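You operate a simulated robot arm through the tools that you are given. There is no shell and no other tool. Be economical: measure what you need, move in short steps, check, and stop when the job is done.

Carry out the task below with a simulated robot arm. There is one attempt and no reset: what you move stays moved.

## Task
Shut the clear sliding lid. Then take the silver stud and leave it on top of the silver setting block. Then fetch the filter core with black ends from the green mat and set it on top of the green valve with hose tails on the top of the pallet load. Then press the vent button three times. Then fetch the purple pad and set it on the top of the welder bench. Then press the check button three times. Then take the 44 silver tip from the top of the welder bench and leave it on the shelf under the welder bench. Then stack the 40 steel nest from the top of the pallet load on top of the 36 steel nest. Keep to this order. Set down upright: purple pad, silver tip.

It is judged by the outcome, as a careful person would: the job done as asked, and still so three seconds after it is handed in. It fails if anything else is knocked over, pushed out of place, dropped, spilled or broken. Lids that push on must go on centred and level and be pressed home; caps that screw on are set level and turned clockwise until they are tight.

## Robot
A 7-joint arm with a two-finger parallel gripper on a trunk, on a base that drives. Base frame: it is fixed to the floor where the robot stands at the start and does not move with it; the origin is under the middle of the robot, x ahead of it, y to its left, z up. Units: mm, degrees, N and s.
With the tool pointing down near the work surface it reaches from about 220 to 740 mm from the robot's upright axis, wherever it stands. Its first joint turns from -166.0 to 166.0 degrees. Places, roughly: check button [400, 2100, 900]; clear sliding lid [500, -200, 900]; filter core with black ends (2x2x3 cm) [500, 200, 900]; green valve with hose tails (10x5x6 cm) [-600, -2700, 700]; purple pad (6x5x5 cm) [500, 1700, 900]; shelf under the welder bench [-500, 4200, 300]; silver setting block [250, -1000, 1000]; silver stud (3x3x2 cm) [400, 100, 900]; silver tip [0, 4000, 1000]; steel nest [-500, -2750, 750]; top of the welder bench [-500, 4200, 900]; vent button [400, 1300, 900]. Payload 1.57 kg.
The TCP is the grasp point between the finger pads, 30 mm short of the fingertips. In the tool frame z runs along the fingers and y along their closing line. The gripper opens to 110 mm. The fingers are 24 mm wide and 12 mm thick; the gripper's body (48 by 112 mm) begins 78 mm behind the TCP.
Orientation is told as [roll, pitch, yaw] about the base's x, y, z axes, in that order, counted from this pose: with the fingers straight down and closing along the base's y, the tool's x points along the base's -x, its y along +y and its z along -z.

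## Interface
- The arm moves only by the tool arm_command. Its arguments are lists of equal length, an entry for each row: "gripper": the opening in per cent of the stroke, from 0 (shut) to 100 (fully open); "delta_pos": the shift along the tool's x, y, z in mm, a list of three; "angular": the turn, a rotation vector about the tool's x, y, z in degrees, a list of three. In form: {"gripper": [gripper, ...], "delta_pos": [[tx, ty, tz], ...], "angular": [[ax, ay, az], ...]}. A call has 1 to 12 rows; each row is the pose to reach, as a shift and turn from the pose commanded when the call began, along the tool's axes at that moment. Rows are played at 5 a second. More than 50 mm and 8.6 degrees between two rows, or a gripper value outside its range, and nothing of the call is played. Where a pose cannot be reached the arm comes as near as it can. A force on the tool above 40 N (or 10 N above the force at the start of the call, whichever is more), or a blocked arm, ends the call early, and 0.2 s more pass. Each finger travels about 45 mm/s and halts on what it meets, pressing with about 42 N; the grip force reading is that of the motor and also rises with nothing between the fingers. The clock runs only during rows and for 0.2 s after the last one: add rows that repeat a pose to give the fingers time. It gives the time, the measured TCP pose, the force on the tool (base axes), the opening and the grip force at its end, in the units of the frame above (readings bear some noise), with the torque about the TCP (base axes, N m) and any sound that the robot's microphone picked up, and new pictures: "show" is both (left out), scene, wrist or none.
- Cameras (640 x 400 px; columns grow to the right, rows downward): "scene" is now at [10, 106.7, 1495]; the picture's right is [-0.55, -0.84, 0.00], its down [-0.54, 0.36, -0.76] and it looks along [0.64, -0.42, -0.65] (base axes); focal length 275 px, centre (320, 200). "wrist" rides on the gripper at [70, 16, -141] in the tool frame; the picture's right is [-0.23, 0.97, 0.00], its down [-0.86, -0.20, -0.48] and it looks along [-0.47, -0.11, 0.88] (tool axes); focal length 222 px, centre (320, 200). There is no depth. A picture from a camera that has moved, and an enlarged one, comes with that camera's place and axes in the base frame and with its lens.
- slide_trunk(by): slides the trunk up (or, below 0, down) by that many mm; the arm and the scene camera ride with it, the base frame stays. It gives what a move gives, with no picture.
- roll_base(legs): drives the robot by 1 to 6 legs, each [ahead, turn to the left] in mm and degrees, along the robot's own axes; the way and the turn of a leg run together, so that a leg with both is an arc; at most 1500 mm and 180 degrees a leg. The arm and the cameras ride along, it lands a little off, and it stops where it bumps. It gives what a move gives, and a new picture of the scene camera.
- aim_head(pan, tilt): turns the head with the scene camera to pan (to the left, within 155 degrees either way) and tilt (down, from -29 to 69), counted from straight ahead of the robot. It gives what a move gives, and a new picture of the scene camera.
- enlarge(camera, box): a new picture of the part [left, top, right, bottom] of that camera's present view, enlarged. No time passes.
- finish_job(): hands the job in; it is judged then, once.

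Work in short steps. Places have to be worked out from the pictures, the camera data and where the tool is seen: move nearer, look again, correct. Check each grasp and each placing, and mend what went wrong. You have 196 turns and 260 pictures in all, those below and enlarged ones among them. Open the gripper and draw the arm clear of the work before you hand the job in, unless the task says otherwise; then end with one line.

The tools are called after ">>>" by a JSON object that holds its "op" and its "data". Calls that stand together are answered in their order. arm_command: Moves the arm, as the interface text tells. Its arguments: {"type":"object","properties":{"gripper":{"type":"array","items":{"type":"number"}},"delta_pos":{"type":"array","items":{"type":"array","items":{"type":"number"}}},"angular":{"type":"array","items":{"type":"array","items":{"type":"number"}}},"show":{"type":"string","enum":["both","scene","wrist","none"]}},"required":["gripper","delta_pos","angular"]} The other tools are called the same way: slide_trunk (by) slides the trunk up or down; roll_base (legs) drives the base; aim_head (pan, tilt) turns the head that bears the scene camera; enlarge (camera, box) takes an enlarged picture of a part of a camera's view; finish_job () hands the job in.

At the start:

```text
t: 0.0
ee_pos: [480.0, -34.6, 1149.5]
tcp_rot: [0.0, 0.0, 0.2]
force: [-0.4, 0.2, 0.5]
wrist_torque: [-0.01, -0.04, -0.01]
opening: 110.0
finger_force: 0.1
trunk travel left (down, up): [-425.0, 165.0]
robot x, y, heading: [-0.5, -1.6, 0.1]
head pan, tilt: [-33.3, 40.5]
```

scene: 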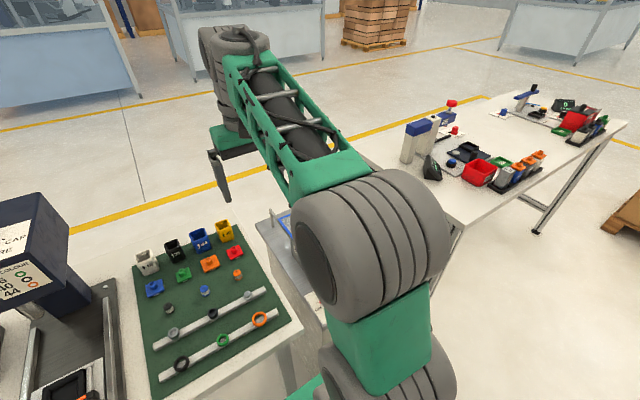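
wrist: 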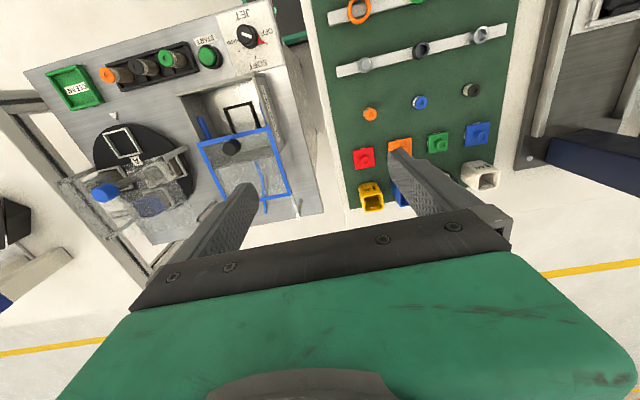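

The wrist picture shows a machine with a blue-framed clear lid to the right of the robot and a green mat to the left. I'll enlarge the wrist view to read the details.

>>> {"op": "enlarge", "data": {"camera": "wrist", "box": [20, 0, 320, 240]}}

>>> {"op": "enlarge", "data": {"camera": "wrist", "box": [300, 0, 560, 220]}}

>>> {"op": "enlarge", "data": {"camera": "scene", "box": [120, 200, 340, 400]}}

```text
1.67 times, centred on (170, 120) of wrist
camera zoom: at [410.9, -17.6, 1291.5], right [0.23, 0.97, 0.0], down [0.86, -0.2, 0.48], along [0.47, -0.11, -0.88], focal length 370 px, centre (570, 333)
```

zoom: 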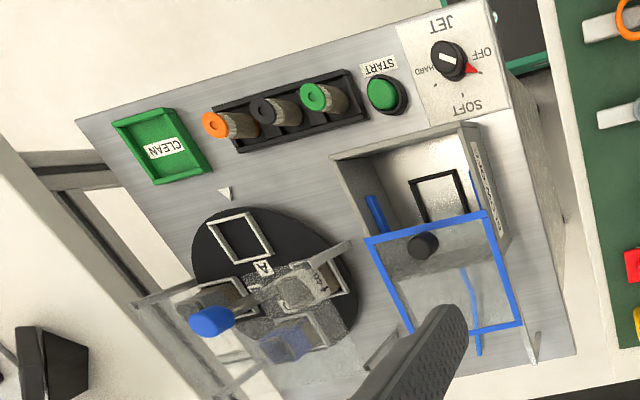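

```text
1.82 times, centred on (430, 110) of wrist
camera zoom: at [410.9, -17.6, 1291.5], right [0.23, 0.97, 0.0], down [0.86, -0.2, 0.48], along [0.47, -0.11, -0.88], focal length 404 px, centre (120, 364)
```

zoom: 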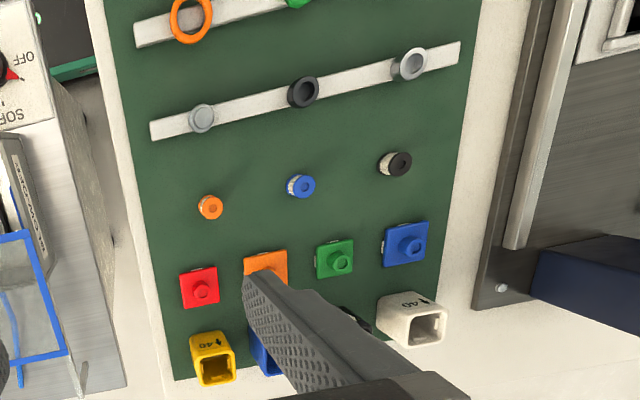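

```text
2.00 times, centred on (230, 300) of scene
camera zoom: at [10.0, 106.7, 1495.0], right [-0.55, -0.84, 0.0], down [-0.54, 0.36, -0.76], along [0.64, -0.42, -0.65], focal length 550 px, centre (500, 0)
```

zoom: 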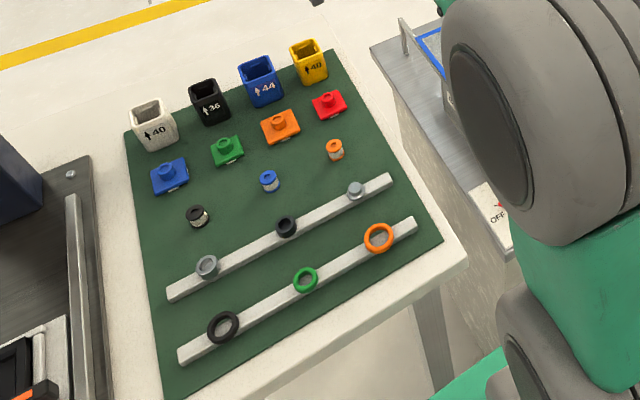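

The lid seems to be slid toward +x, with its black knob near (475,-186,920). I'll move the wrist over it for a better view.

>>> {"op": "arm_command", "data": {"gripper": [100, 90, 80, 70, 60], "delta_pos": [[20, -38, 10], [40, -76, 20], [60, -114, 40], [80, -151, 60], [80, -151, 60]], "angular": [[0, 0, 0], [0, 0, 0], [0, 0, 0], [0, 0, 0], [0, 0, 0]], "show": "both"}}

```text
t: 1.2
ee_pos: [400.8, -187.1, 1087.9]
tcp_rot: [0.0, 0.0, 0.2]
force: [-0.4, -0.4, 0.0]
wrist_torque: [0.02, -0.01, -0.01]
opening: 66.2
finger_force: 0.0
trunk travel left (down, up): [-425.0, 165.0]
robot x, y, heading: [1.6, -3.9, 0.3]
head pan, tilt: [-33.3, 40.5]
camera scene: at [10.0, 106.4, 1495.0], right [-0.55, -0.84, 0.0], down [-0.54, 0.36, -0.76], along [0.64, -0.42, -0.65], focal length 275 px, centre (320, 200)
camera wrist: at [330.5, -170.3, 1230.3], right [0.23, 0.97, 0.0], down [0.86, -0.2, 0.48], along [0.47, -0.11, -0.88], focal length 222 px, centre (320, 200)
```

scene: 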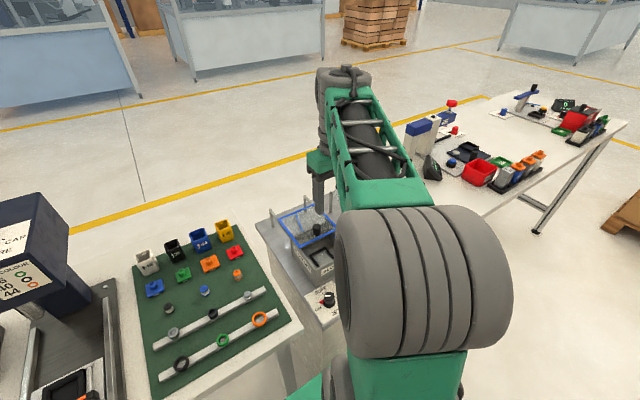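
wrist: 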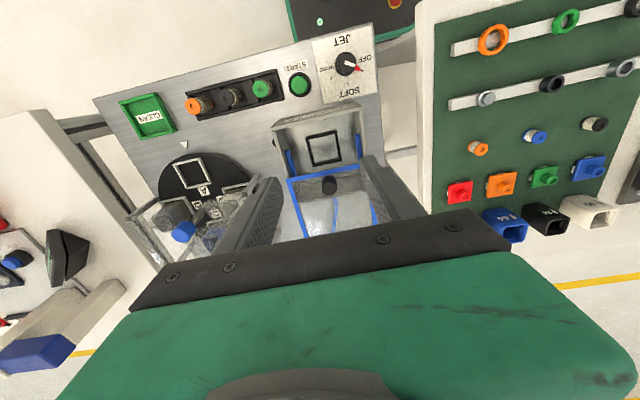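

The lid is now central in both views; I'll enlarge it to locate the knob and the chamber edge.

>>> {"op": "enlarge", "data": {"camera": "wrist", "box": [220, 70, 420, 250]}}

>>> {"op": "enlarge", "data": {"camera": "scene", "box": [240, 180, 360, 320]}}

```text
2.22 times, centred on (320, 160) of wrist
camera zoom: at [330.5, -170.3, 1230.3], right [0.23, 0.97, 0.0], down [0.86, -0.2, 0.48], along [0.47, -0.11, -0.88], focal length 494 px, centre (320, 289)
```

zoom: 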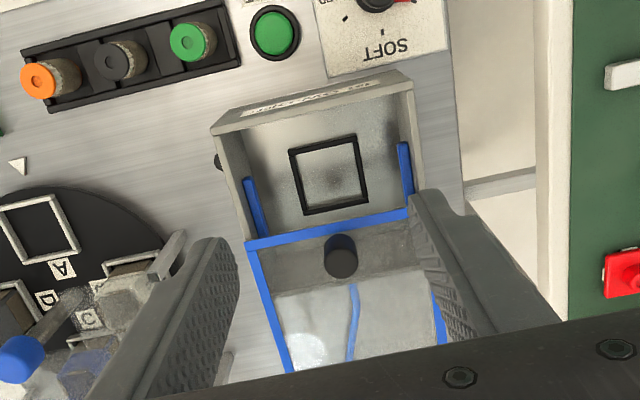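

```text
2.86 times, centred on (300, 250) of scene
camera zoom: at [10.0, 106.4, 1495.0], right [-0.55, -0.84, 0.0], down [-0.54, 0.36, -0.76], along [0.64, -0.42, -0.65], focal length 786 px, centre (377, 57)
```

zoom: 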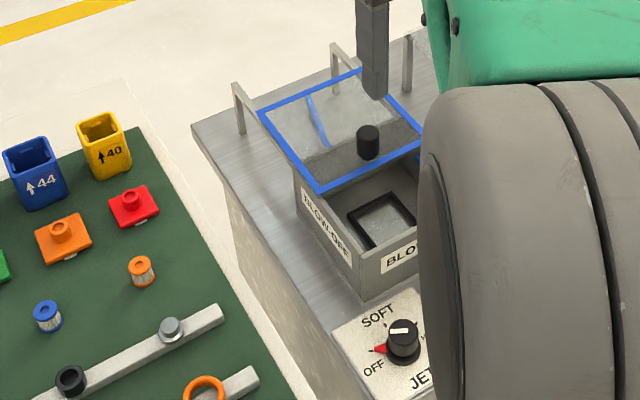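

The knob top triangulates to about (469,-187,940) with the lid at z≈908; the lid must slide about 86 mm toward -x. I'll lower the open fingers around the knob.

>>> {"op": "arm_command", "data": {"gripper": [60, 60, 60, 60, 60, 60], "delta_pos": [[-35, 0, 0], [-68, 0, 20], [-68, 0, 60], [-68, 0, 100], [-68, 0, 135], [-68, 0, 135]], "angular": [[0, 0, 0], [0, 0, 0], [0, 0, 0], [0, 0, 0], [0, 0, 0], [0, 0, 0]], "show": "wrist"}}

>>> {"op": "enlarge", "data": {"camera": "scene", "box": [240, 180, 360, 320]}}

```text
t: 2.6
ee_pos: [470.8, -185.3, 956.1]
tcp_rot: [0.1, 0.0, 0.0]
force: [-0.7, 0.4, -0.5]
wrist_torque: [0.0, 0.01, -0.01]
opening: 66.0
finger_force: 0.1
trunk travel left (down, up): [-425.0, 165.0]
robot x, y, heading: [-0.2, -1.7, 0.1]
head pan, tilt: [-33.3, 40.5]
camera wrist: at [400.2, -168.4, 1099.6], right [0.23, 0.97, 0.0], down [0.86, -0.2, 0.48], along [0.47, -0.11, -0.88], focal length 222 px, centre (320, 200)
```

wrist: 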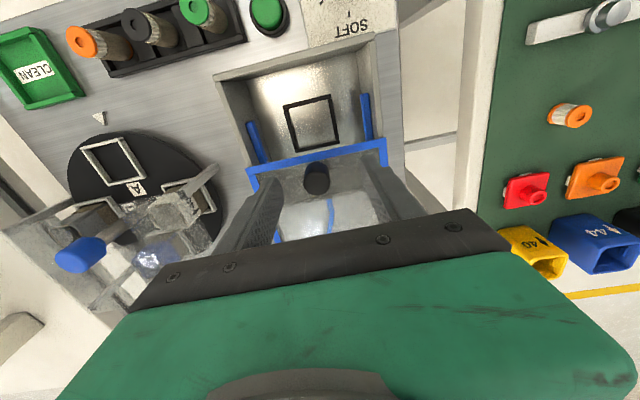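

```text
2.86 times, centred on (300, 250) of scene
camera zoom: at [10.1, 106.7, 1495.0], right [-0.55, -0.84, 0.0], down [-0.54, 0.36, -0.76], along [0.64, -0.42, -0.65], focal length 786 px, centre (377, 57)
```

zoom: 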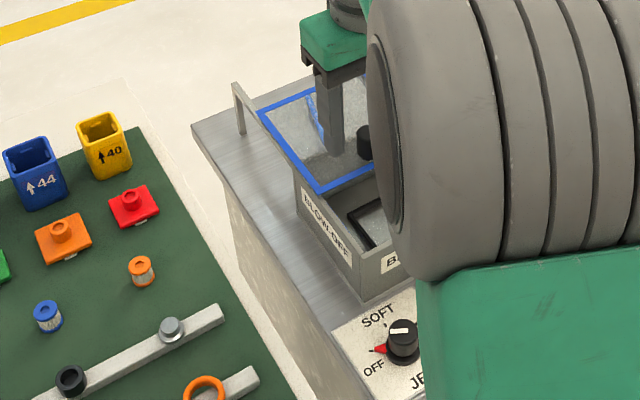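

The knob is between the fingers and centred. I'll go down 5 mm, close, and drag it toward -x.

>>> {"op": "arm_command", "data": {"gripper": [60, 40, 20, 10, 0, 0, 0], "delta_pos": [[0, -1, 5], [0, -1, 5], [0, -1, 5], [0, -1, 5], [0, -1, 5], [0, -1, 5], [0, -1, 5]], "angular": [[0, 0, 0], [0, 0, 0], [0, 0, 0], [0, 0, 0], [0, 0, 0], [0, 0, 0], [0, 0, 0]], "show": "none"}}

>>> {"op": "arm_command", "data": {"gripper": [0, 0, 0, 0], "delta_pos": [[20, 0, 0], [40, 0, 0], [60, 0, 0], [75, 0, 0]], "angular": [[0, 0, 0], [0, 0, 0], [0, 0, 0], [0, 0, 0]], "show": "wrist"}}

```text
t: 4.2
ee_pos: [468.2, -189.1, 951.8]
tcp_rot: [0.0, -0.1, -0.1]
force: [-0.7, -29.6, -1.7]
wrist_torque: [-1.01, 0.2, -0.46]
opening: 23.4
finger_force: 35.6
trunk travel left (down, up): [-425.0, 165.0]
robot x, y, heading: [0.2, -5.0, -0.0]
head pan, tilt: [-33.3, 40.5]
```

```text
t: 5.0
ee_pos: [416.2, -188.9, 952.7]
tcp_rot: [-0.3, -0.4, -0.4]
force: [0.3, -11.8, 0.5]
wrist_torque: [-0.49, 0.51, -0.39]
opening: 23.6
finger_force: 36.0
trunk travel left (down, up): [-425.0, 165.0]
robot x, y, heading: [1.6, -4.0, -0.1]
head pan, tilt: [-33.3, 40.5]
stopped in row 4: the force on the tool passed its limit at 41 N (the readings are from after the stop); the commanded pose is now the measured one
camera wrist: at [344.2, -171.3, 1093.5], right [0.23, 0.97, 0.0], down [0.85, -0.2, 0.49], along [0.47, -0.12, -0.87], focal length 222 px, centre (320, 200)
```

wrist: 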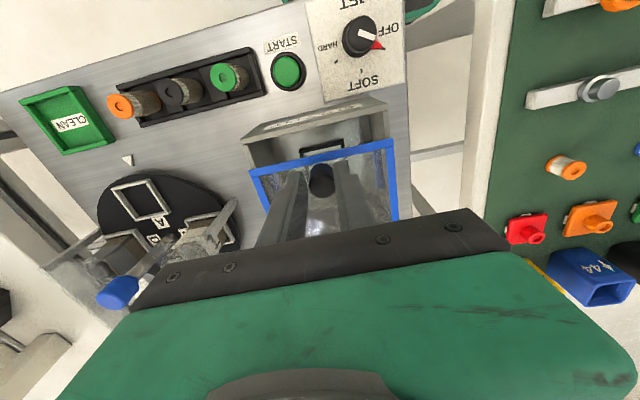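

The lid moved 52 mm before a side load built up; the commanded pose is now relaxed. I'll continue toward -x with slower rows.

>>> {"op": "arm_command", "data": {"gripper": [0, 0, 0, 0], "delta_pos": [[9, -1, 0], [18, -1, 0], [27, -1, 0], [36, -1, 0]], "angular": [[0, 0, 0], [0, 0, 0], [0, 0, 0], [0, 0, 0]], "show": "wrist"}}

```text
t: 6.0
ee_pos: [383.4, -189.4, 951.7]
tcp_rot: [-0.5, -0.7, 0.3]
force: [30.6, -15.0, -2.3]
wrist_torque: [-0.43, -0.95, -0.05]
opening: 23.9
finger_force: 36.4
trunk travel left (down, up): [-425.0, 165.0]
robot x, y, heading: [-2.5, -7.4, 0.2]
head pan, tilt: [-33.3, 40.5]
camera wrist: at [311.8, -171.6, 1093.2], right [0.22, 0.97, 0.0], down [0.85, -0.19, 0.49], along [0.48, -0.11, -0.87], focal length 222 px, centre (320, 200)
```

wrist: 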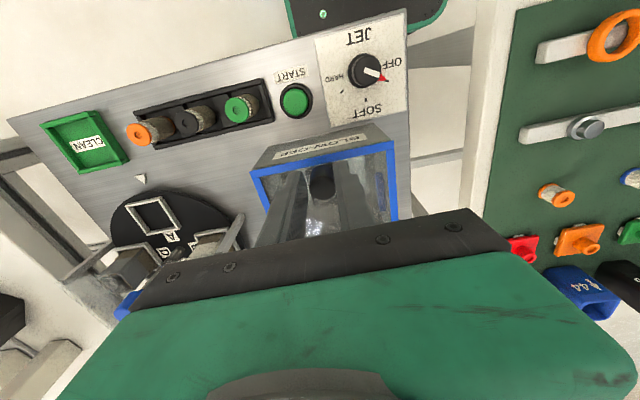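

The lid has travelled 85 mm and there is a 30 N push-back, so it is probably at the stop. I'll press a little further to verify.

>>> {"op": "arm_command", "data": {"gripper": [0, 0, 0], "delta_pos": [[4, 0, 0], [8, 0, 0], [8, 0, 0]], "angular": [[0, 0, 0], [0, 0, 0], [0, 0, 0]], "show": "none"}}

>>> {"op": "enlarge", "data": {"camera": "wrist", "box": [240, 120, 420, 240]}}

```text
t: 6.8
ee_pos: [370.6, -187.8, 951.5]
tcp_rot: [-0.2, -0.2, 0.0]
force: [-0.2, 0.4, -0.2]
wrist_torque: [-0.03, 0.01, -0.01]
opening: 0.0
finger_force: 21.6
trunk travel left (down, up): [-425.0, 165.0]
robot x, y, heading: [-3.2, -6.4, 0.3]
head pan, tilt: [-33.3, 40.5]
```

```text
3.33 times, centred on (330, 180) of wrist
camera zoom: at [298.9, -170.7, 1093.3], right [0.23, 0.97, 0.0], down [0.85, -0.2, 0.48], along [0.47, -0.11, -0.88], focal length 740 px, centre (287, 267)
```

zoom: 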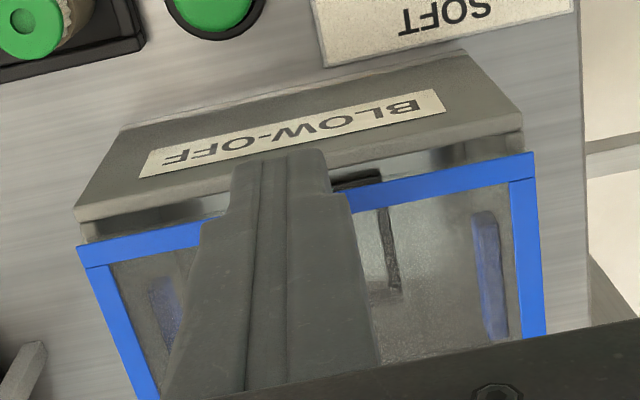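

The fingers slipped off the knob and it looks like a gap reopened. I'll raise up and look at the lid.

>>> {"op": "arm_command", "data": {"gripper": [0, 0, 0], "delta_pos": [[0, 0, -40], [0, 0, -80], [0, 0, -80]], "angular": [[0, 0, 0], [0, 0, 0], [0, 0, 0]], "show": "none"}}

>>> {"op": "enlarge", "data": {"camera": "wrist", "box": [240, 120, 420, 240]}}

>>> {"op": "enlarge", "data": {"camera": "scene", "box": [240, 180, 360, 320]}}

```text
t: 7.6
ee_pos: [371.8, -189.0, 1031.2]
tcp_rot: [-0.2, -0.3, -0.1]
force: [-0.1, 0.3, 0.2]
wrist_torque: [-0.01, -0.02, 0.02]
opening: 0.0
finger_force: 21.4
trunk travel left (down, up): [-425.0, 165.0]
robot x, y, heading: [2.4, -3.0, 0.1]
head pan, tilt: [-33.3, 40.5]
```

```text
3.33 times, centred on (330, 180) of wrist
camera zoom: at [299.7, -171.7, 1173.3], right [0.23, 0.97, 0.0], down [0.85, -0.2, 0.48], along [0.47, -0.11, -0.88], focal length 740 px, centre (287, 267)
```

zoom: 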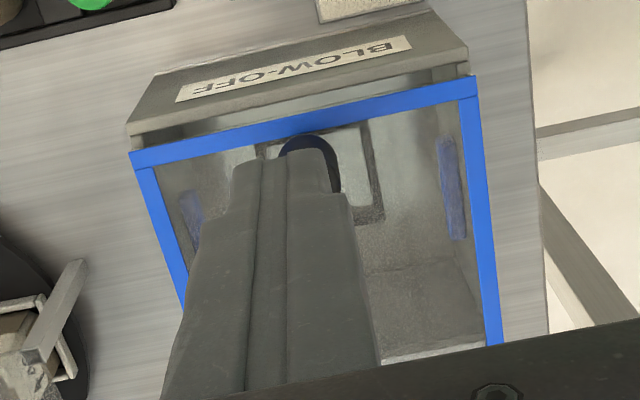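

```text
2.86 times, centred on (300, 250) of scene
camera zoom: at [10.1, 106.4, 1495.0], right [-0.55, -0.84, 0.0], down [-0.54, 0.36, -0.76], along [0.64, -0.42, -0.65], focal length 786 px, centre (377, 57)
```

zoom: 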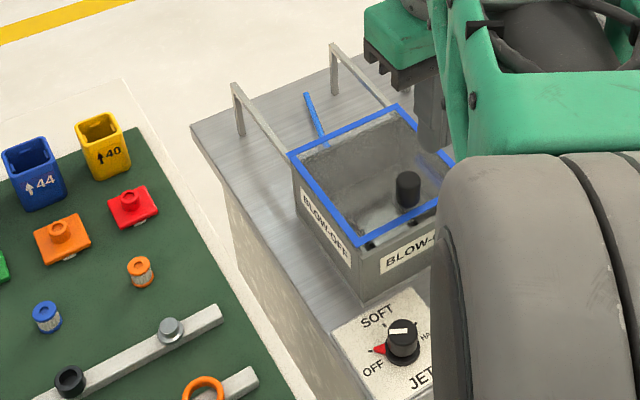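

The lid now reads at ~72 mm travel with a small gap possibly left at the near edge. I'll go behind the knob with the closed fingers and push toward -x.

>>> {"op": "arm_command", "data": {"gripper": [0, 0, 0, 0], "delta_pos": [[-40, 2, 0], [-72, 4, 0], [-72, 4, 40], [-72, 4, 79]], "angular": [[0, 0, 0], [0, 0, 0], [0, 0, 0], [0, 0, 0]], "show": "none"}}

>>> {"op": "enlarge", "data": {"camera": "scene", "box": [270, 190, 350, 290]}}

```text
t: 8.6
ee_pos: [445.9, -186.7, 953.3]
tcp_rot: [-0.3, -0.5, -0.1]
force: [0.5, -0.1, 0.0]
wrist_torque: [-0.01, -0.06, -0.02]
opening: 0.0
finger_force: 20.8
trunk travel left (down, up): [-425.0, 165.0]
robot x, y, heading: [-1.3, -2.8, -0.1]
head pan, tilt: [-33.3, 40.5]
```

```text
4.00 times, centred on (310, 240) of scene
camera zoom: at [10.0, 106.3, 1495.1], right [-0.55, -0.84, 0.0], down [-0.54, 0.36, -0.76], along [0.64, -0.42, -0.65], focal length 1101 px, centre (360, 40)
```

zoom: 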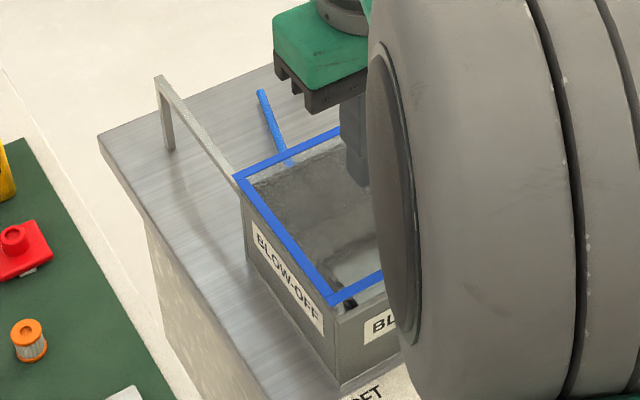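

A ~10 mm gap at the near end remains visible. I'll push the knob toward -x in small rows.

>>> {"op": "arm_command", "data": {"gripper": [0, 0, 0, 0, 0, 0, 0], "delta_pos": [[15, 0, 0], [23, 0, 0], [28, 0, 0], [33, 0, 0], [38, 0, 0], [43, 0, 0], [47, 0, 0]], "angular": [[0, 0, 0], [0, 0, 0], [0, 0, 0], [0, 0, 0], [0, 0, 0], [0, 0, 0], [0, 0, 0]], "show": "none"}}

>>> {"op": "enlarge", "data": {"camera": "wrist", "box": [220, 90, 420, 240]}}

```text
t: 9.7
ee_pos: [413.4, -185.4, 956.0]
tcp_rot: [-0.4, -1.1, 0.3]
force: [-1.2, 0.0, 0.0]
wrist_torque: [0.02, -0.09, -0.02]
opening: 0.0
finger_force: 21.1
trunk travel left (down, up): [-425.0, 165.0]
robot x, y, heading: [2.8, -2.6, 0.4]
head pan, tilt: [-33.3, 40.5]
stopped in row 5: the force on the tool passed its limit at 45 N (the readings are from after the stop); the commanded pose is now the measured one
```

```text
2.67 times, centred on (320, 165) of wrist
camera zoom: at [340.4, -166.9, 1095.8], right [0.22, 0.97, 0.0], down [0.85, -0.19, 0.5], along [0.48, -0.11, -0.87], focal length 592 px, centre (320, 293)
```

zoom: 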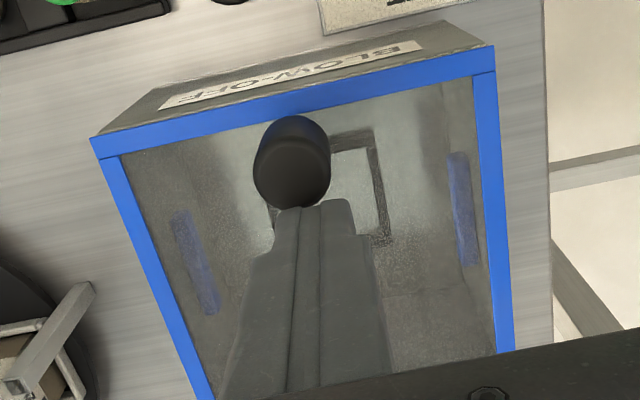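

The lid edge is flush with the near wall and the push met a firm stop: the lid is shut. I'll back off, rise, and go over the mat to look at the studs.

>>> {"op": "arm_command", "data": {"gripper": [0, 0, 0, 20, 40, 50, 60, 60, 60], "delta_pos": [[-12, 0, 0], [-12, 0, -45], [-12, 0, -90], [10, 45, -90], [35, 85, -90], [50, 130, -90], [50, 175, -90], [50, 220, -90], [50, 250, -90]], "angular": [[0, 0, 0], [0, 0, 0], [0, 0, 0], [0, 0, 0], [0, 0, 0], [0, 0, 0], [0, 0, 0], [0, 0, 0], [0.4, 1.1, 0]], "show": "both"}}

>>> {"op": "enlarge", "data": {"camera": "wrist", "box": [260, 20, 520, 220]}}

```text
t: 11.7
ee_pos: [359.2, 66.4, 1041.0]
tcp_rot: [-0.8, -0.1, 0.3]
force: [-0.1, 0.9, 0.1]
wrist_torque: [0.0, 0.0, -0.02]
opening: 65.9
finger_force: 0.0
trunk travel left (down, up): [-425.0, 165.0]
robot x, y, heading: [2.2, -5.5, 0.3]
head pan, tilt: [-33.3, 40.5]
camera scene: at [10.3, 106.5, 1495.0], right [-0.55, -0.84, 0.0], down [-0.54, 0.36, -0.76], along [0.64, -0.42, -0.65], focal length 275 px, centre (320, 200)
camera wrist: at [288.8, 85.1, 1182.3], right [0.22, 0.98, -0.02], down [0.86, -0.19, 0.48], along [0.47, -0.12, -0.88], focal length 222 px, centre (320, 200)
```

scene: 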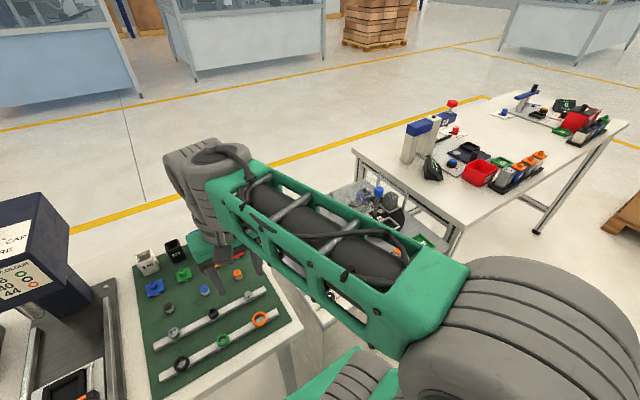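
wrist: 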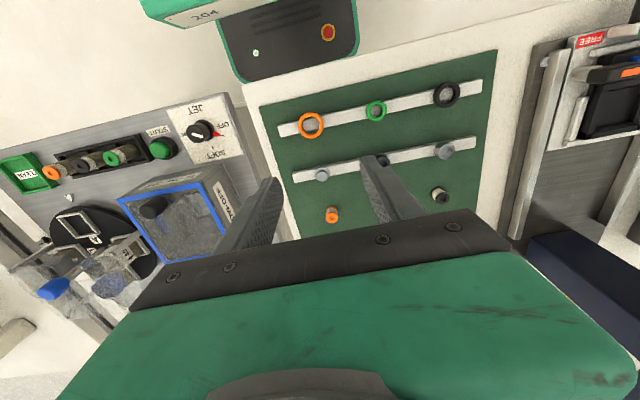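

```text
2.00 times, centred on (390, 120) of wrist
camera zoom: at [288.8, 85.1, 1182.3], right [0.22, 0.98, -0.02], down [0.86, -0.19, 0.48], along [0.47, -0.12, -0.88], focal length 444 px, centre (180, 360)
```

zoom: 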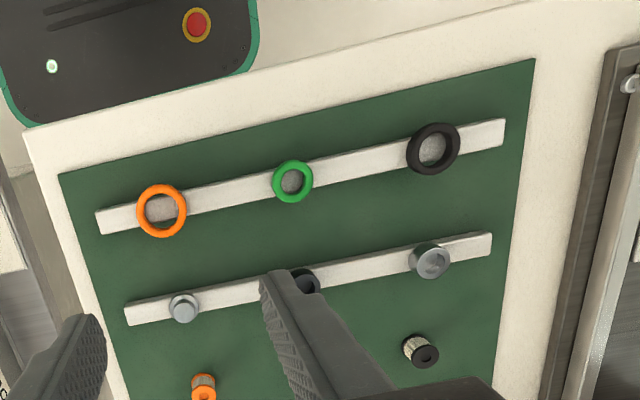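

Two silvery parts lie on the first bar; I need a closer look to tell which is the silver stud.

>>> {"op": "enlarge", "data": {"camera": "wrist", "box": [300, 150, 350, 190]}}

>>> {"op": "enlarge", "data": {"camera": "wrist", "box": [425, 130, 475, 170]}}

>>> {"op": "enlarge", "data": {"camera": "scene", "box": [150, 260, 290, 380]}}

```text
10.00 times, centred on (325, 170) of wrist
camera zoom: at [288.8, 85.1, 1182.3], right [0.22, 0.98, -0.02], down [0.86, -0.19, 0.48], along [0.47, -0.12, -0.88], focal length 2221 px, centre (270, 500)
```

zoom: 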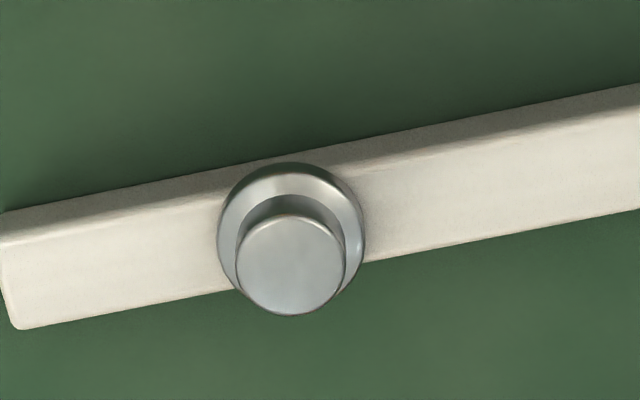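

```text
10.00 times, centred on (450, 150) of wrist
camera zoom: at [288.8, 85.1, 1182.3], right [0.22, 0.98, -0.02], down [0.86, -0.19, 0.48], along [0.47, -0.12, -0.88], focal length 2221 px, centre (-980, 700)
```

zoom: 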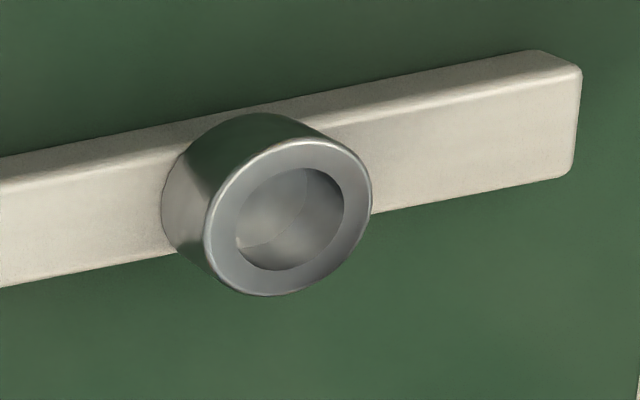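

```text
3.33 times, centred on (220, 320) of scene
camera zoom: at [10.3, 106.5, 1495.0], right [-0.55, -0.84, 0.0], down [-0.54, 0.36, -0.76], along [0.64, -0.42, -0.65], focal length 917 px, centre (653, -200)
```

zoom: 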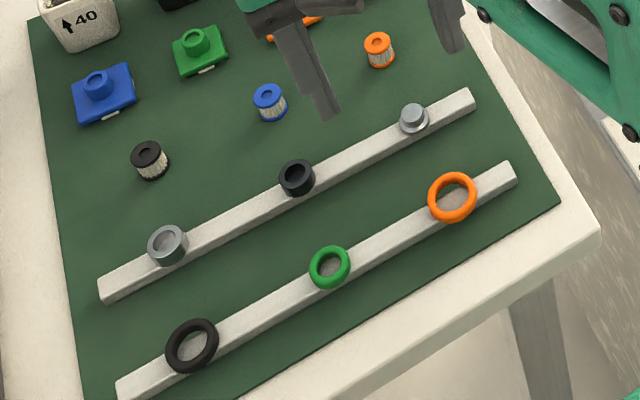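

The left part (stepped cylinder) is the stud, at about (405,56) with its top near z≈897. I'll move over it.

>>> {"op": "arm_command", "data": {"gripper": [60, 60, 60, 60], "delta_pos": [[-25, -5, 20], [-46, -10, 50], [-46, -10, 85], [-46, -10, 85]], "angular": [[-0.8, 0, 0], [-0.8, 0, 0], [-0.8, 0, 0], [-0.8, 0, 0]], "show": "none"}}

>>> {"op": "enlarge", "data": {"camera": "wrist", "box": [240, 100, 400, 220]}}

>>> {"op": "enlarge", "data": {"camera": "scene", "box": [190, 230, 290, 310]}}

```text
t: 12.7
ee_pos: [405.1, 54.1, 957.4]
tcp_rot: [-0.1, 0.0, 0.4]
force: [0.5, 0.2, 0.0]
wrist_torque: [0.02, 0.03, 0.01]
opening: 66.2
finger_force: 0.0
trunk travel left (down, up): [-425.0, 165.0]
robot x, y, heading: [-1.5, -2.2, 0.4]
head pan, tilt: [-33.3, 40.5]
```

```text
3.33 times, centred on (320, 160) of wrist
camera zoom: at [335.0, 70.5, 1099.3], right [0.22, 0.98, 0.0], down [0.86, -0.19, 0.48], along [0.47, -0.11, -0.88], focal length 740 px, centre (320, 333)
```

zoom: 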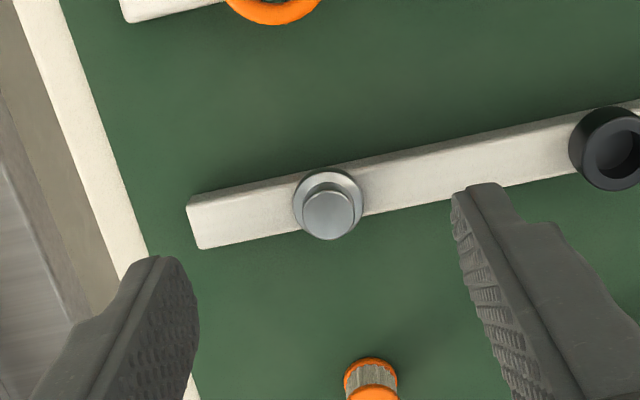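

```text
5.00 times, centred on (240, 270) of scene
camera zoom: at [10.4, 106.4, 1495.0], right [-0.55, -0.84, 0.0], down [-0.54, 0.36, -0.76], along [0.64, -0.42, -0.65], focal length 1376 px, centre (720, -150)
```

zoom: 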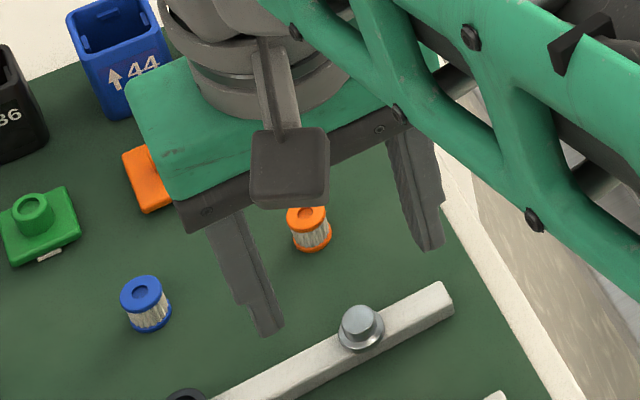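

Both views agree on (406,56,897) for the stud top. I'll descend with the fingers narrowed so the tips stay just above the bar.

>>> {"op": "arm_command", "data": {"gripper": [55, 45, 45, 45], "delta_pos": [[-1, 2, 15], [-1, 2, 30], [-1, 2, 42], [-1, 2, 42]], "angular": [[0, 0, 0], [0, 0, 0], [0, 0, 0], [0, 0, 0]], "show": "none"}}

>>> {"op": "enlarge", "data": {"camera": "wrist", "box": [260, 120, 380, 220]}}

>>> {"op": "enlarge", "data": {"camera": "scene", "box": [210, 250, 290, 310]}}

```text
t: 13.7
ee_pos: [408.0, 57.1, 915.3]
tcp_rot: [0.0, 0.0, 0.4]
force: [0.0, -0.1, 0.1]
wrist_torque: [0.02, 0.02, 0.03]
opening: 49.5
finger_force: 0.1
trunk travel left (down, up): [-425.0, 165.0]
robot x, y, heading: [1.5, -2.1, 0.0]
head pan, tilt: [-33.3, 40.5]
```

```text
4.00 times, centred on (320, 170) of wrist
camera zoom: at [338.3, 72.8, 1057.2], right [0.22, 0.98, 0.0], down [0.86, -0.19, 0.48], along [0.47, -0.11, -0.88], focal length 888 px, centre (320, 320)
```

zoom: 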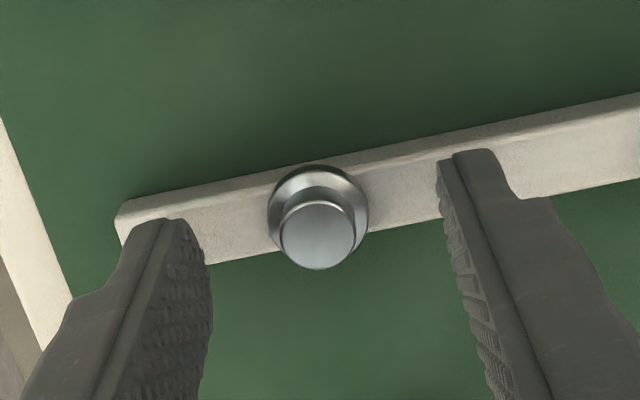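

```text
6.67 times, centred on (250, 280) of scene
camera zoom: at [10.5, 106.5, 1495.0], right [-0.55, -0.84, 0.0], down [-0.54, 0.36, -0.76], along [0.64, -0.42, -0.65], focal length 1835 px, centre (787, -333)
```

zoom: 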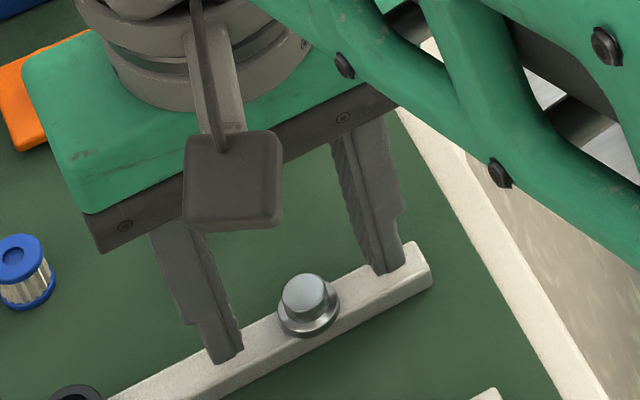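

The tips straddle the stud just above the bar. I'll close and check the grip.

>>> {"op": "arm_command", "data": {"gripper": [30, 15, 5, 0, 0], "delta_pos": [[1, 0, 1], [2, 0, 2], [2, 0, 2], [2, 0, 2], [2, 0, 2]], "angular": [[0, 0, 0], [0, 0, 0], [0, 0, 0], [0, 0, 0], [0, 0, 0]], "show": "none"}}

>>> {"op": "arm_command", "data": {"gripper": [0, 0, 0, 0], "delta_pos": [[0, 0, -20], [0, 0, -60], [0, 0, -100], [0, 0, -140]], "angular": [[0, 0, 0], [0, 0, 0], [0, 0, 0], [0, 0, 0]], "show": "wrist"}}

>>> {"op": "aim_head", "data": {"pan": -75, "tilt": 30}}

```text
t: 14.9
ee_pos: [406.6, 57.9, 914.0]
tcp_rot: [-0.1, 0.0, 0.5]
force: [0.7, 1.2, 2.9]
wrist_torque: [0.13, 0.02, -0.01]
opening: 14.0
finger_force: 30.5
trunk travel left (down, up): [-425.0, 165.0]
robot x, y, heading: [2.0, -0.5, 0.2]
head pan, tilt: [-33.3, 40.5]
```

```text
t: 15.9
ee_pos: [406.3, 56.8, 1053.0]
tcp_rot: [-0.1, 0.2, 0.5]
force: [-0.5, -0.6, -0.7]
wrist_torque: [0.01, -0.03, -0.03]
opening: 13.7
finger_force: 30.0
trunk travel left (down, up): [-425.0, 165.0]
robot x, y, heading: [-0.9, -1.4, 0.0]
head pan, tilt: [-33.3, 40.5]
camera wrist: at [337.0, 73.5, 1195.8], right [0.22, 0.98, 0.0], down [0.86, -0.19, 0.48], along [0.47, -0.11, -0.88], focal length 222 px, centre (320, 200)
```

wrist: 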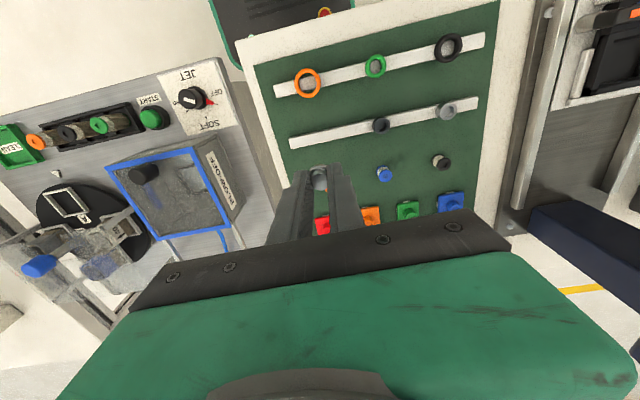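

```text
t: 17.0
ee_pos: [407.0, 57.5, 1053.2]
tcp_rot: [-0.1, -0.1, 0.4]
force: [-0.5, -0.5, -0.3]
wrist_torque: [0.03, -0.01, -0.03]
opening: 13.6
finger_force: 29.8
trunk travel left (down, up): [-425.0, 165.0]
robot x, y, heading: [-0.2, -4.4, 0.3]
head pan, tilt: [-75.0, 30.0]
camera scene: at [-36.9, 65.5, 1511.1], right [-0.97, -0.26, 0.0], down [-0.13, 0.48, -0.87], along [0.23, -0.84, -0.5], focal length 275 px, centre (320, 200)
```

scene: 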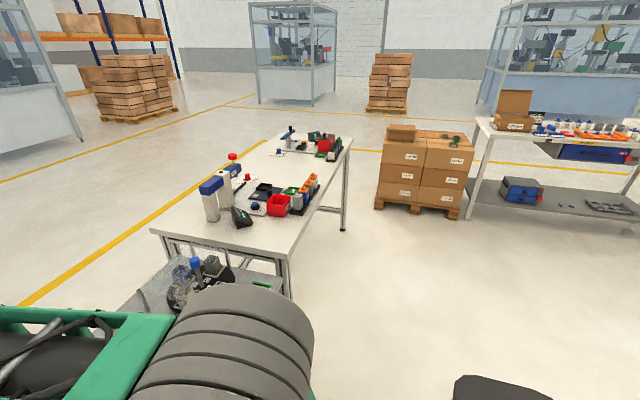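

The stud is held (14 mm opening). Now I'll enlarge the side table to find the silver setting block.

>>> {"op": "enlarge", "data": {"camera": "scene", "box": [150, 110, 370, 240]}}

>>> {"op": "enlarge", "data": {"camera": "scene", "box": [370, 70, 640, 230]}}

```text
2.91 times, centred on (260, 175) of scene
camera zoom: at [-36.9, 65.5, 1511.1], right [-0.97, -0.26, 0.0], down [-0.13, 0.48, -0.87], along [0.23, -0.84, -0.5], focal length 801 px, centre (494, 273)
```

zoom: 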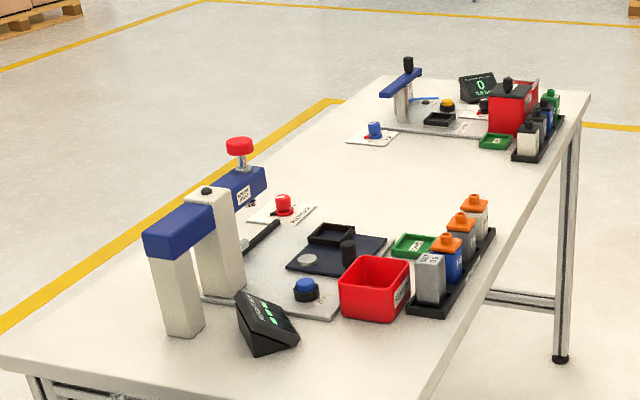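

```text
2.37 times, centred on (505, 150) of scene
camera zoom: at [-36.9, 65.5, 1511.1], right [-0.97, -0.26, 0.0], down [-0.13, 0.48, -0.87], along [0.23, -0.84, -0.5], focal length 652 px, centre (-118, 318)
```

zoom: 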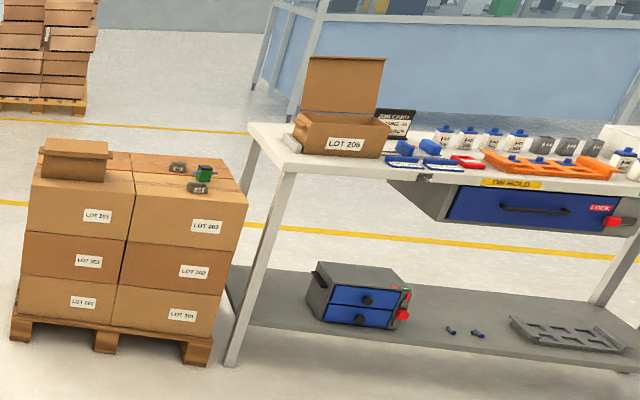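

The silver block looks to be in the caddy at the front edge of the side table, around (300,-880). I'll raise the arm, back off, and drive to face it.

>>> {"op": "arm_command", "data": {"gripper": [0, 0, 0], "delta_pos": [[10, 0, -45], [20, 0, -90], [20, 0, -120]], "angular": [[0, 0, 0], [0, 0, 0], [0, 0, 0]], "show": "none"}}

>>> {"op": "roll_base", "data": {"legs": [[-150, 0], [0, -90], [880, 0], [0, 90]]}}

>>> {"op": "aim_head", "data": {"pan": 0, "tilt": 45}}

```text
t: 17.8
ee_pos: [387.9, 58.3, 1170.8]
tcp_rot: [0.0, 0.1, 0.3]
force: [0.3, 0.0, -0.1]
wrist_torque: [0.01, 0.03, 0.0]
opening: 14.0
finger_force: 29.9
trunk travel left (down, up): [-425.0, 165.0]
robot x, y, heading: [1.2, 0.7, 0.4]
head pan, tilt: [-75.0, 30.0]
```

```text
t: 31.2
ee_pos: [227.0, -804.2, 1172.4]
tcp_rot: [0.0, -0.1, 1.8]
force: [0.6, -0.7, 1.0]
wrist_torque: [0.02, -0.02, 0.01]
opening: 13.8
finger_force: 30.2
trunk travel left (down, up): [-425.0, 165.0]
robot x, y, heading: [-159.4, -872.1, 1.4]
head pan, tilt: [-75.0, 30.0]
camera scene: at [-197.6, -808.7, 1511.1], right [-0.96, -0.29, 0.0], down [-0.14, 0.48, -0.87], along [0.25, -0.83, -0.5], focal length 275 px, centre (320, 200)
```

scene: 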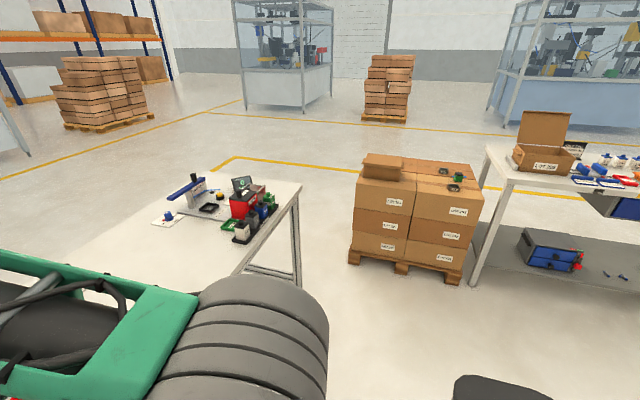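

```text
t: 32.6
ee_pos: [226.3, -803.6, 1171.5]
tcp_rot: [0.0, 0.0, 1.9]
force: [-0.2, -0.8, 0.0]
wrist_torque: [0.02, 0.02, -0.02]
opening: 13.9
finger_force: 30.1
trunk travel left (down, up): [-425.0, 165.0]
robot x, y, heading: [-160.3, -873.3, 1.7]
head pan, tilt: [0.0, 45.0]
camera scene: at [-142.2, -719.8, 1488.5], right [0.03, -1.0, 0.0], down [-0.71, -0.02, -0.71], along [0.71, 0.02, -0.71], focal length 275 px, centre (320, 200)
```

scene: 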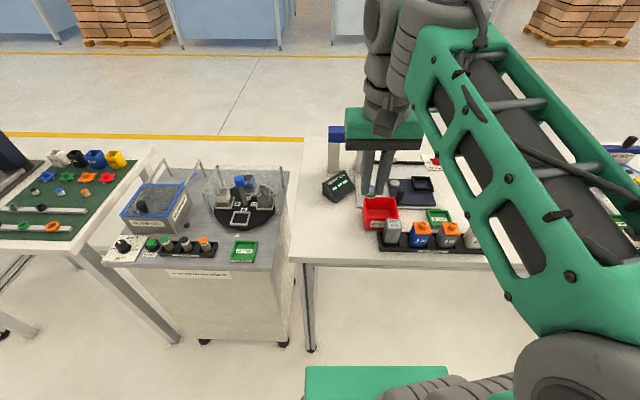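

>>> {"op": "enlarge", "data": {"camera": "scene", "box": [310, 130, 530, 270]}}

>>> {"op": "enlarge", "data": {"camera": "wrist", "box": [0, 0, 640, 400]}}

```text
2.86 times, centred on (420, 200) of scene
camera zoom: at [-142.2, -719.8, 1488.5], right [0.03, -1.0, 0.0], down [-0.71, -0.02, -0.71], along [0.71, 0.02, -0.71], focal length 786 px, centre (34, 200)
```

zoom: 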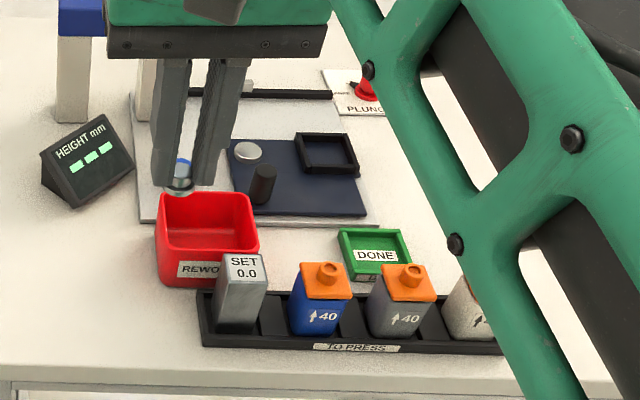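

```text
1.00 times, centred on (320, 200) of wrist (not enlarged: the box is as wide or as high as the picture)
camera zoom: at [156.0, -789.3, 1314.1], right [0.19, 0.98, 0.0], down [0.86, -0.17, 0.48], along [0.47, -0.09, -0.88], focal length 222 px, centre (320, 200)
```

zoom: 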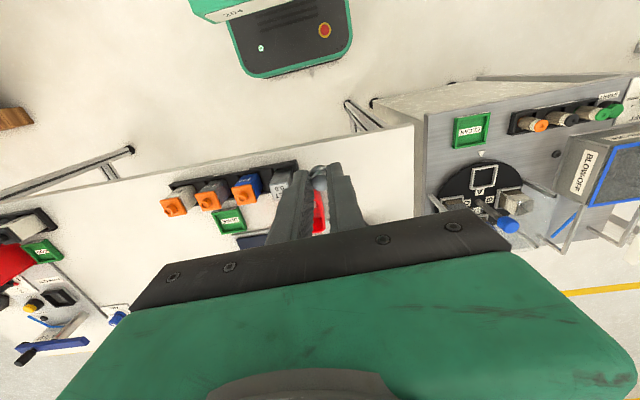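

The "SET 0.0" block is the setting block, triangulated at about (280,-877,996 top). I'll move the stud over it with clearance.

>>> {"op": "arm_command", "data": {"gripper": [0, 0, 0, 0, 0], "delta_pos": [[-25, -37, 20], [-52, -75, 40], [-52, -75, 60], [-52, -75, 80], [-52, -75, 80]], "angular": [[0, 0, 0], [0, 0, 0], [0, 0, 0], [0, 0, 0], [0, 0, 0]], "show": "none"}}

>>> {"op": "enlarge", "data": {"camera": "scene", "box": [350, 160, 470, 270]}}

>>> {"op": "enlarge", "data": {"camera": "wrist", "box": [200, 100, 400, 240]}}

```text
refused: row 2 steps farther than a row can; nothing moved
```

```text
3.64 times, centred on (410, 215) of scene
camera zoom: at [-142.2, -719.8, 1488.5], right [0.03, -1.0, 0.0], down [-0.71, -0.02, -0.71], along [0.71, 0.02, -0.71], focal length 1001 px, centre (-7, 146)
```

zoom: 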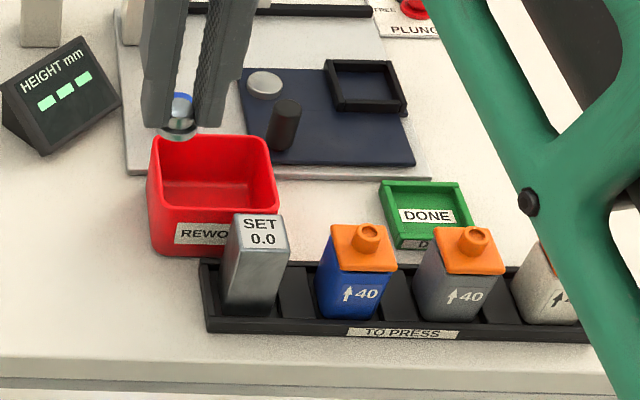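

```text
2.86 times, centred on (300, 170) of wrist
camera zoom: at [156.0, -789.3, 1314.1], right [0.19, 0.98, 0.0], down [0.86, -0.17, 0.48], along [0.47, -0.09, -0.88], focal length 635 px, centre (377, 286)
```

zoom: 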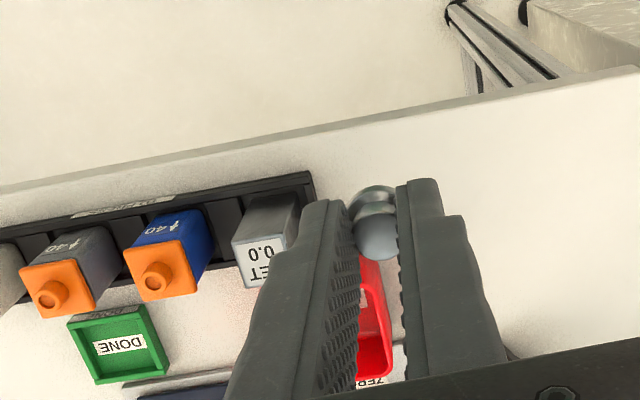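

The row limit was exceeded; block estimate remains between (280,-877) and (325,-896). I'll move nearer in smaller rows, staying high.

>>> {"op": "arm_command", "data": {"gripper": [0, 0, 0, 0, 0], "delta_pos": [[-22, -27, 15], [-45, -54, 35], [-60, -80, 55], [-60, -80, 75], [-60, -80, 75]], "angular": [[0, 0, 0], [0, 0, 0], [0, 0, 0], [0, 0, 0], [0, 0, 0]], "show": "none"}}

>>> {"op": "enlarge", "data": {"camera": "scene", "box": [350, 160, 470, 270]}}

>>> {"op": "enlarge", "data": {"camera": "wrist", "box": [200, 80, 440, 240]}}

```text
t: 33.8
ee_pos: [289.1, -884.1, 1097.0]
tcp_rot: [-0.1, -0.1, 2.0]
force: [0.5, 0.8, 0.7]
wrist_torque: [0.0, 0.0, 0.01]
opening: 13.6
finger_force: 30.6
trunk travel left (down, up): [-425.0, 165.0]
robot x, y, heading: [-158.6, -877.7, 1.6]
head pan, tilt: [0.0, 45.0]
```

```text
3.64 times, centred on (410, 215) of scene
camera zoom: at [-142.3, -719.6, 1488.5], right [0.03, -1.0, 0.0], down [-0.71, -0.02, -0.71], along [0.71, 0.02, -0.71], focal length 1001 px, centre (-7, 146)
```

zoom: 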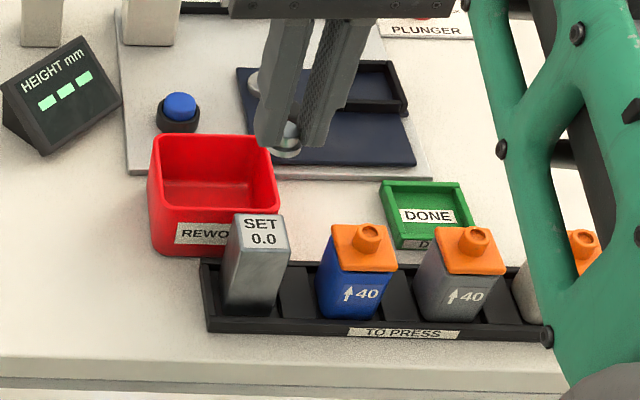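

```text
2.50 times, centred on (320, 160) of wrist
camera zoom: at [218.7, -869.3, 1239.7], right [0.19, 0.98, 0.0], down [0.86, -0.17, 0.48], along [0.47, -0.09, -0.88], focal length 555 px, centre (320, 300)
```

zoom: 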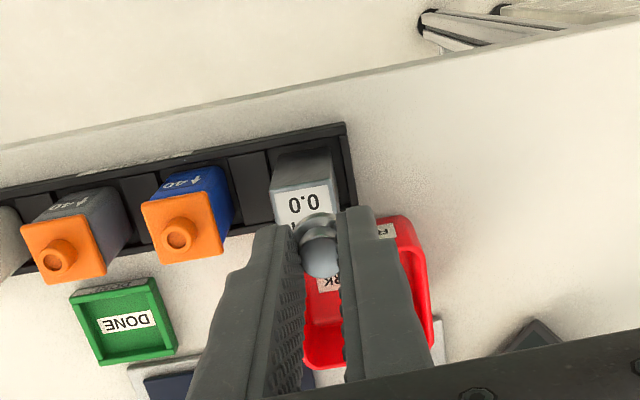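

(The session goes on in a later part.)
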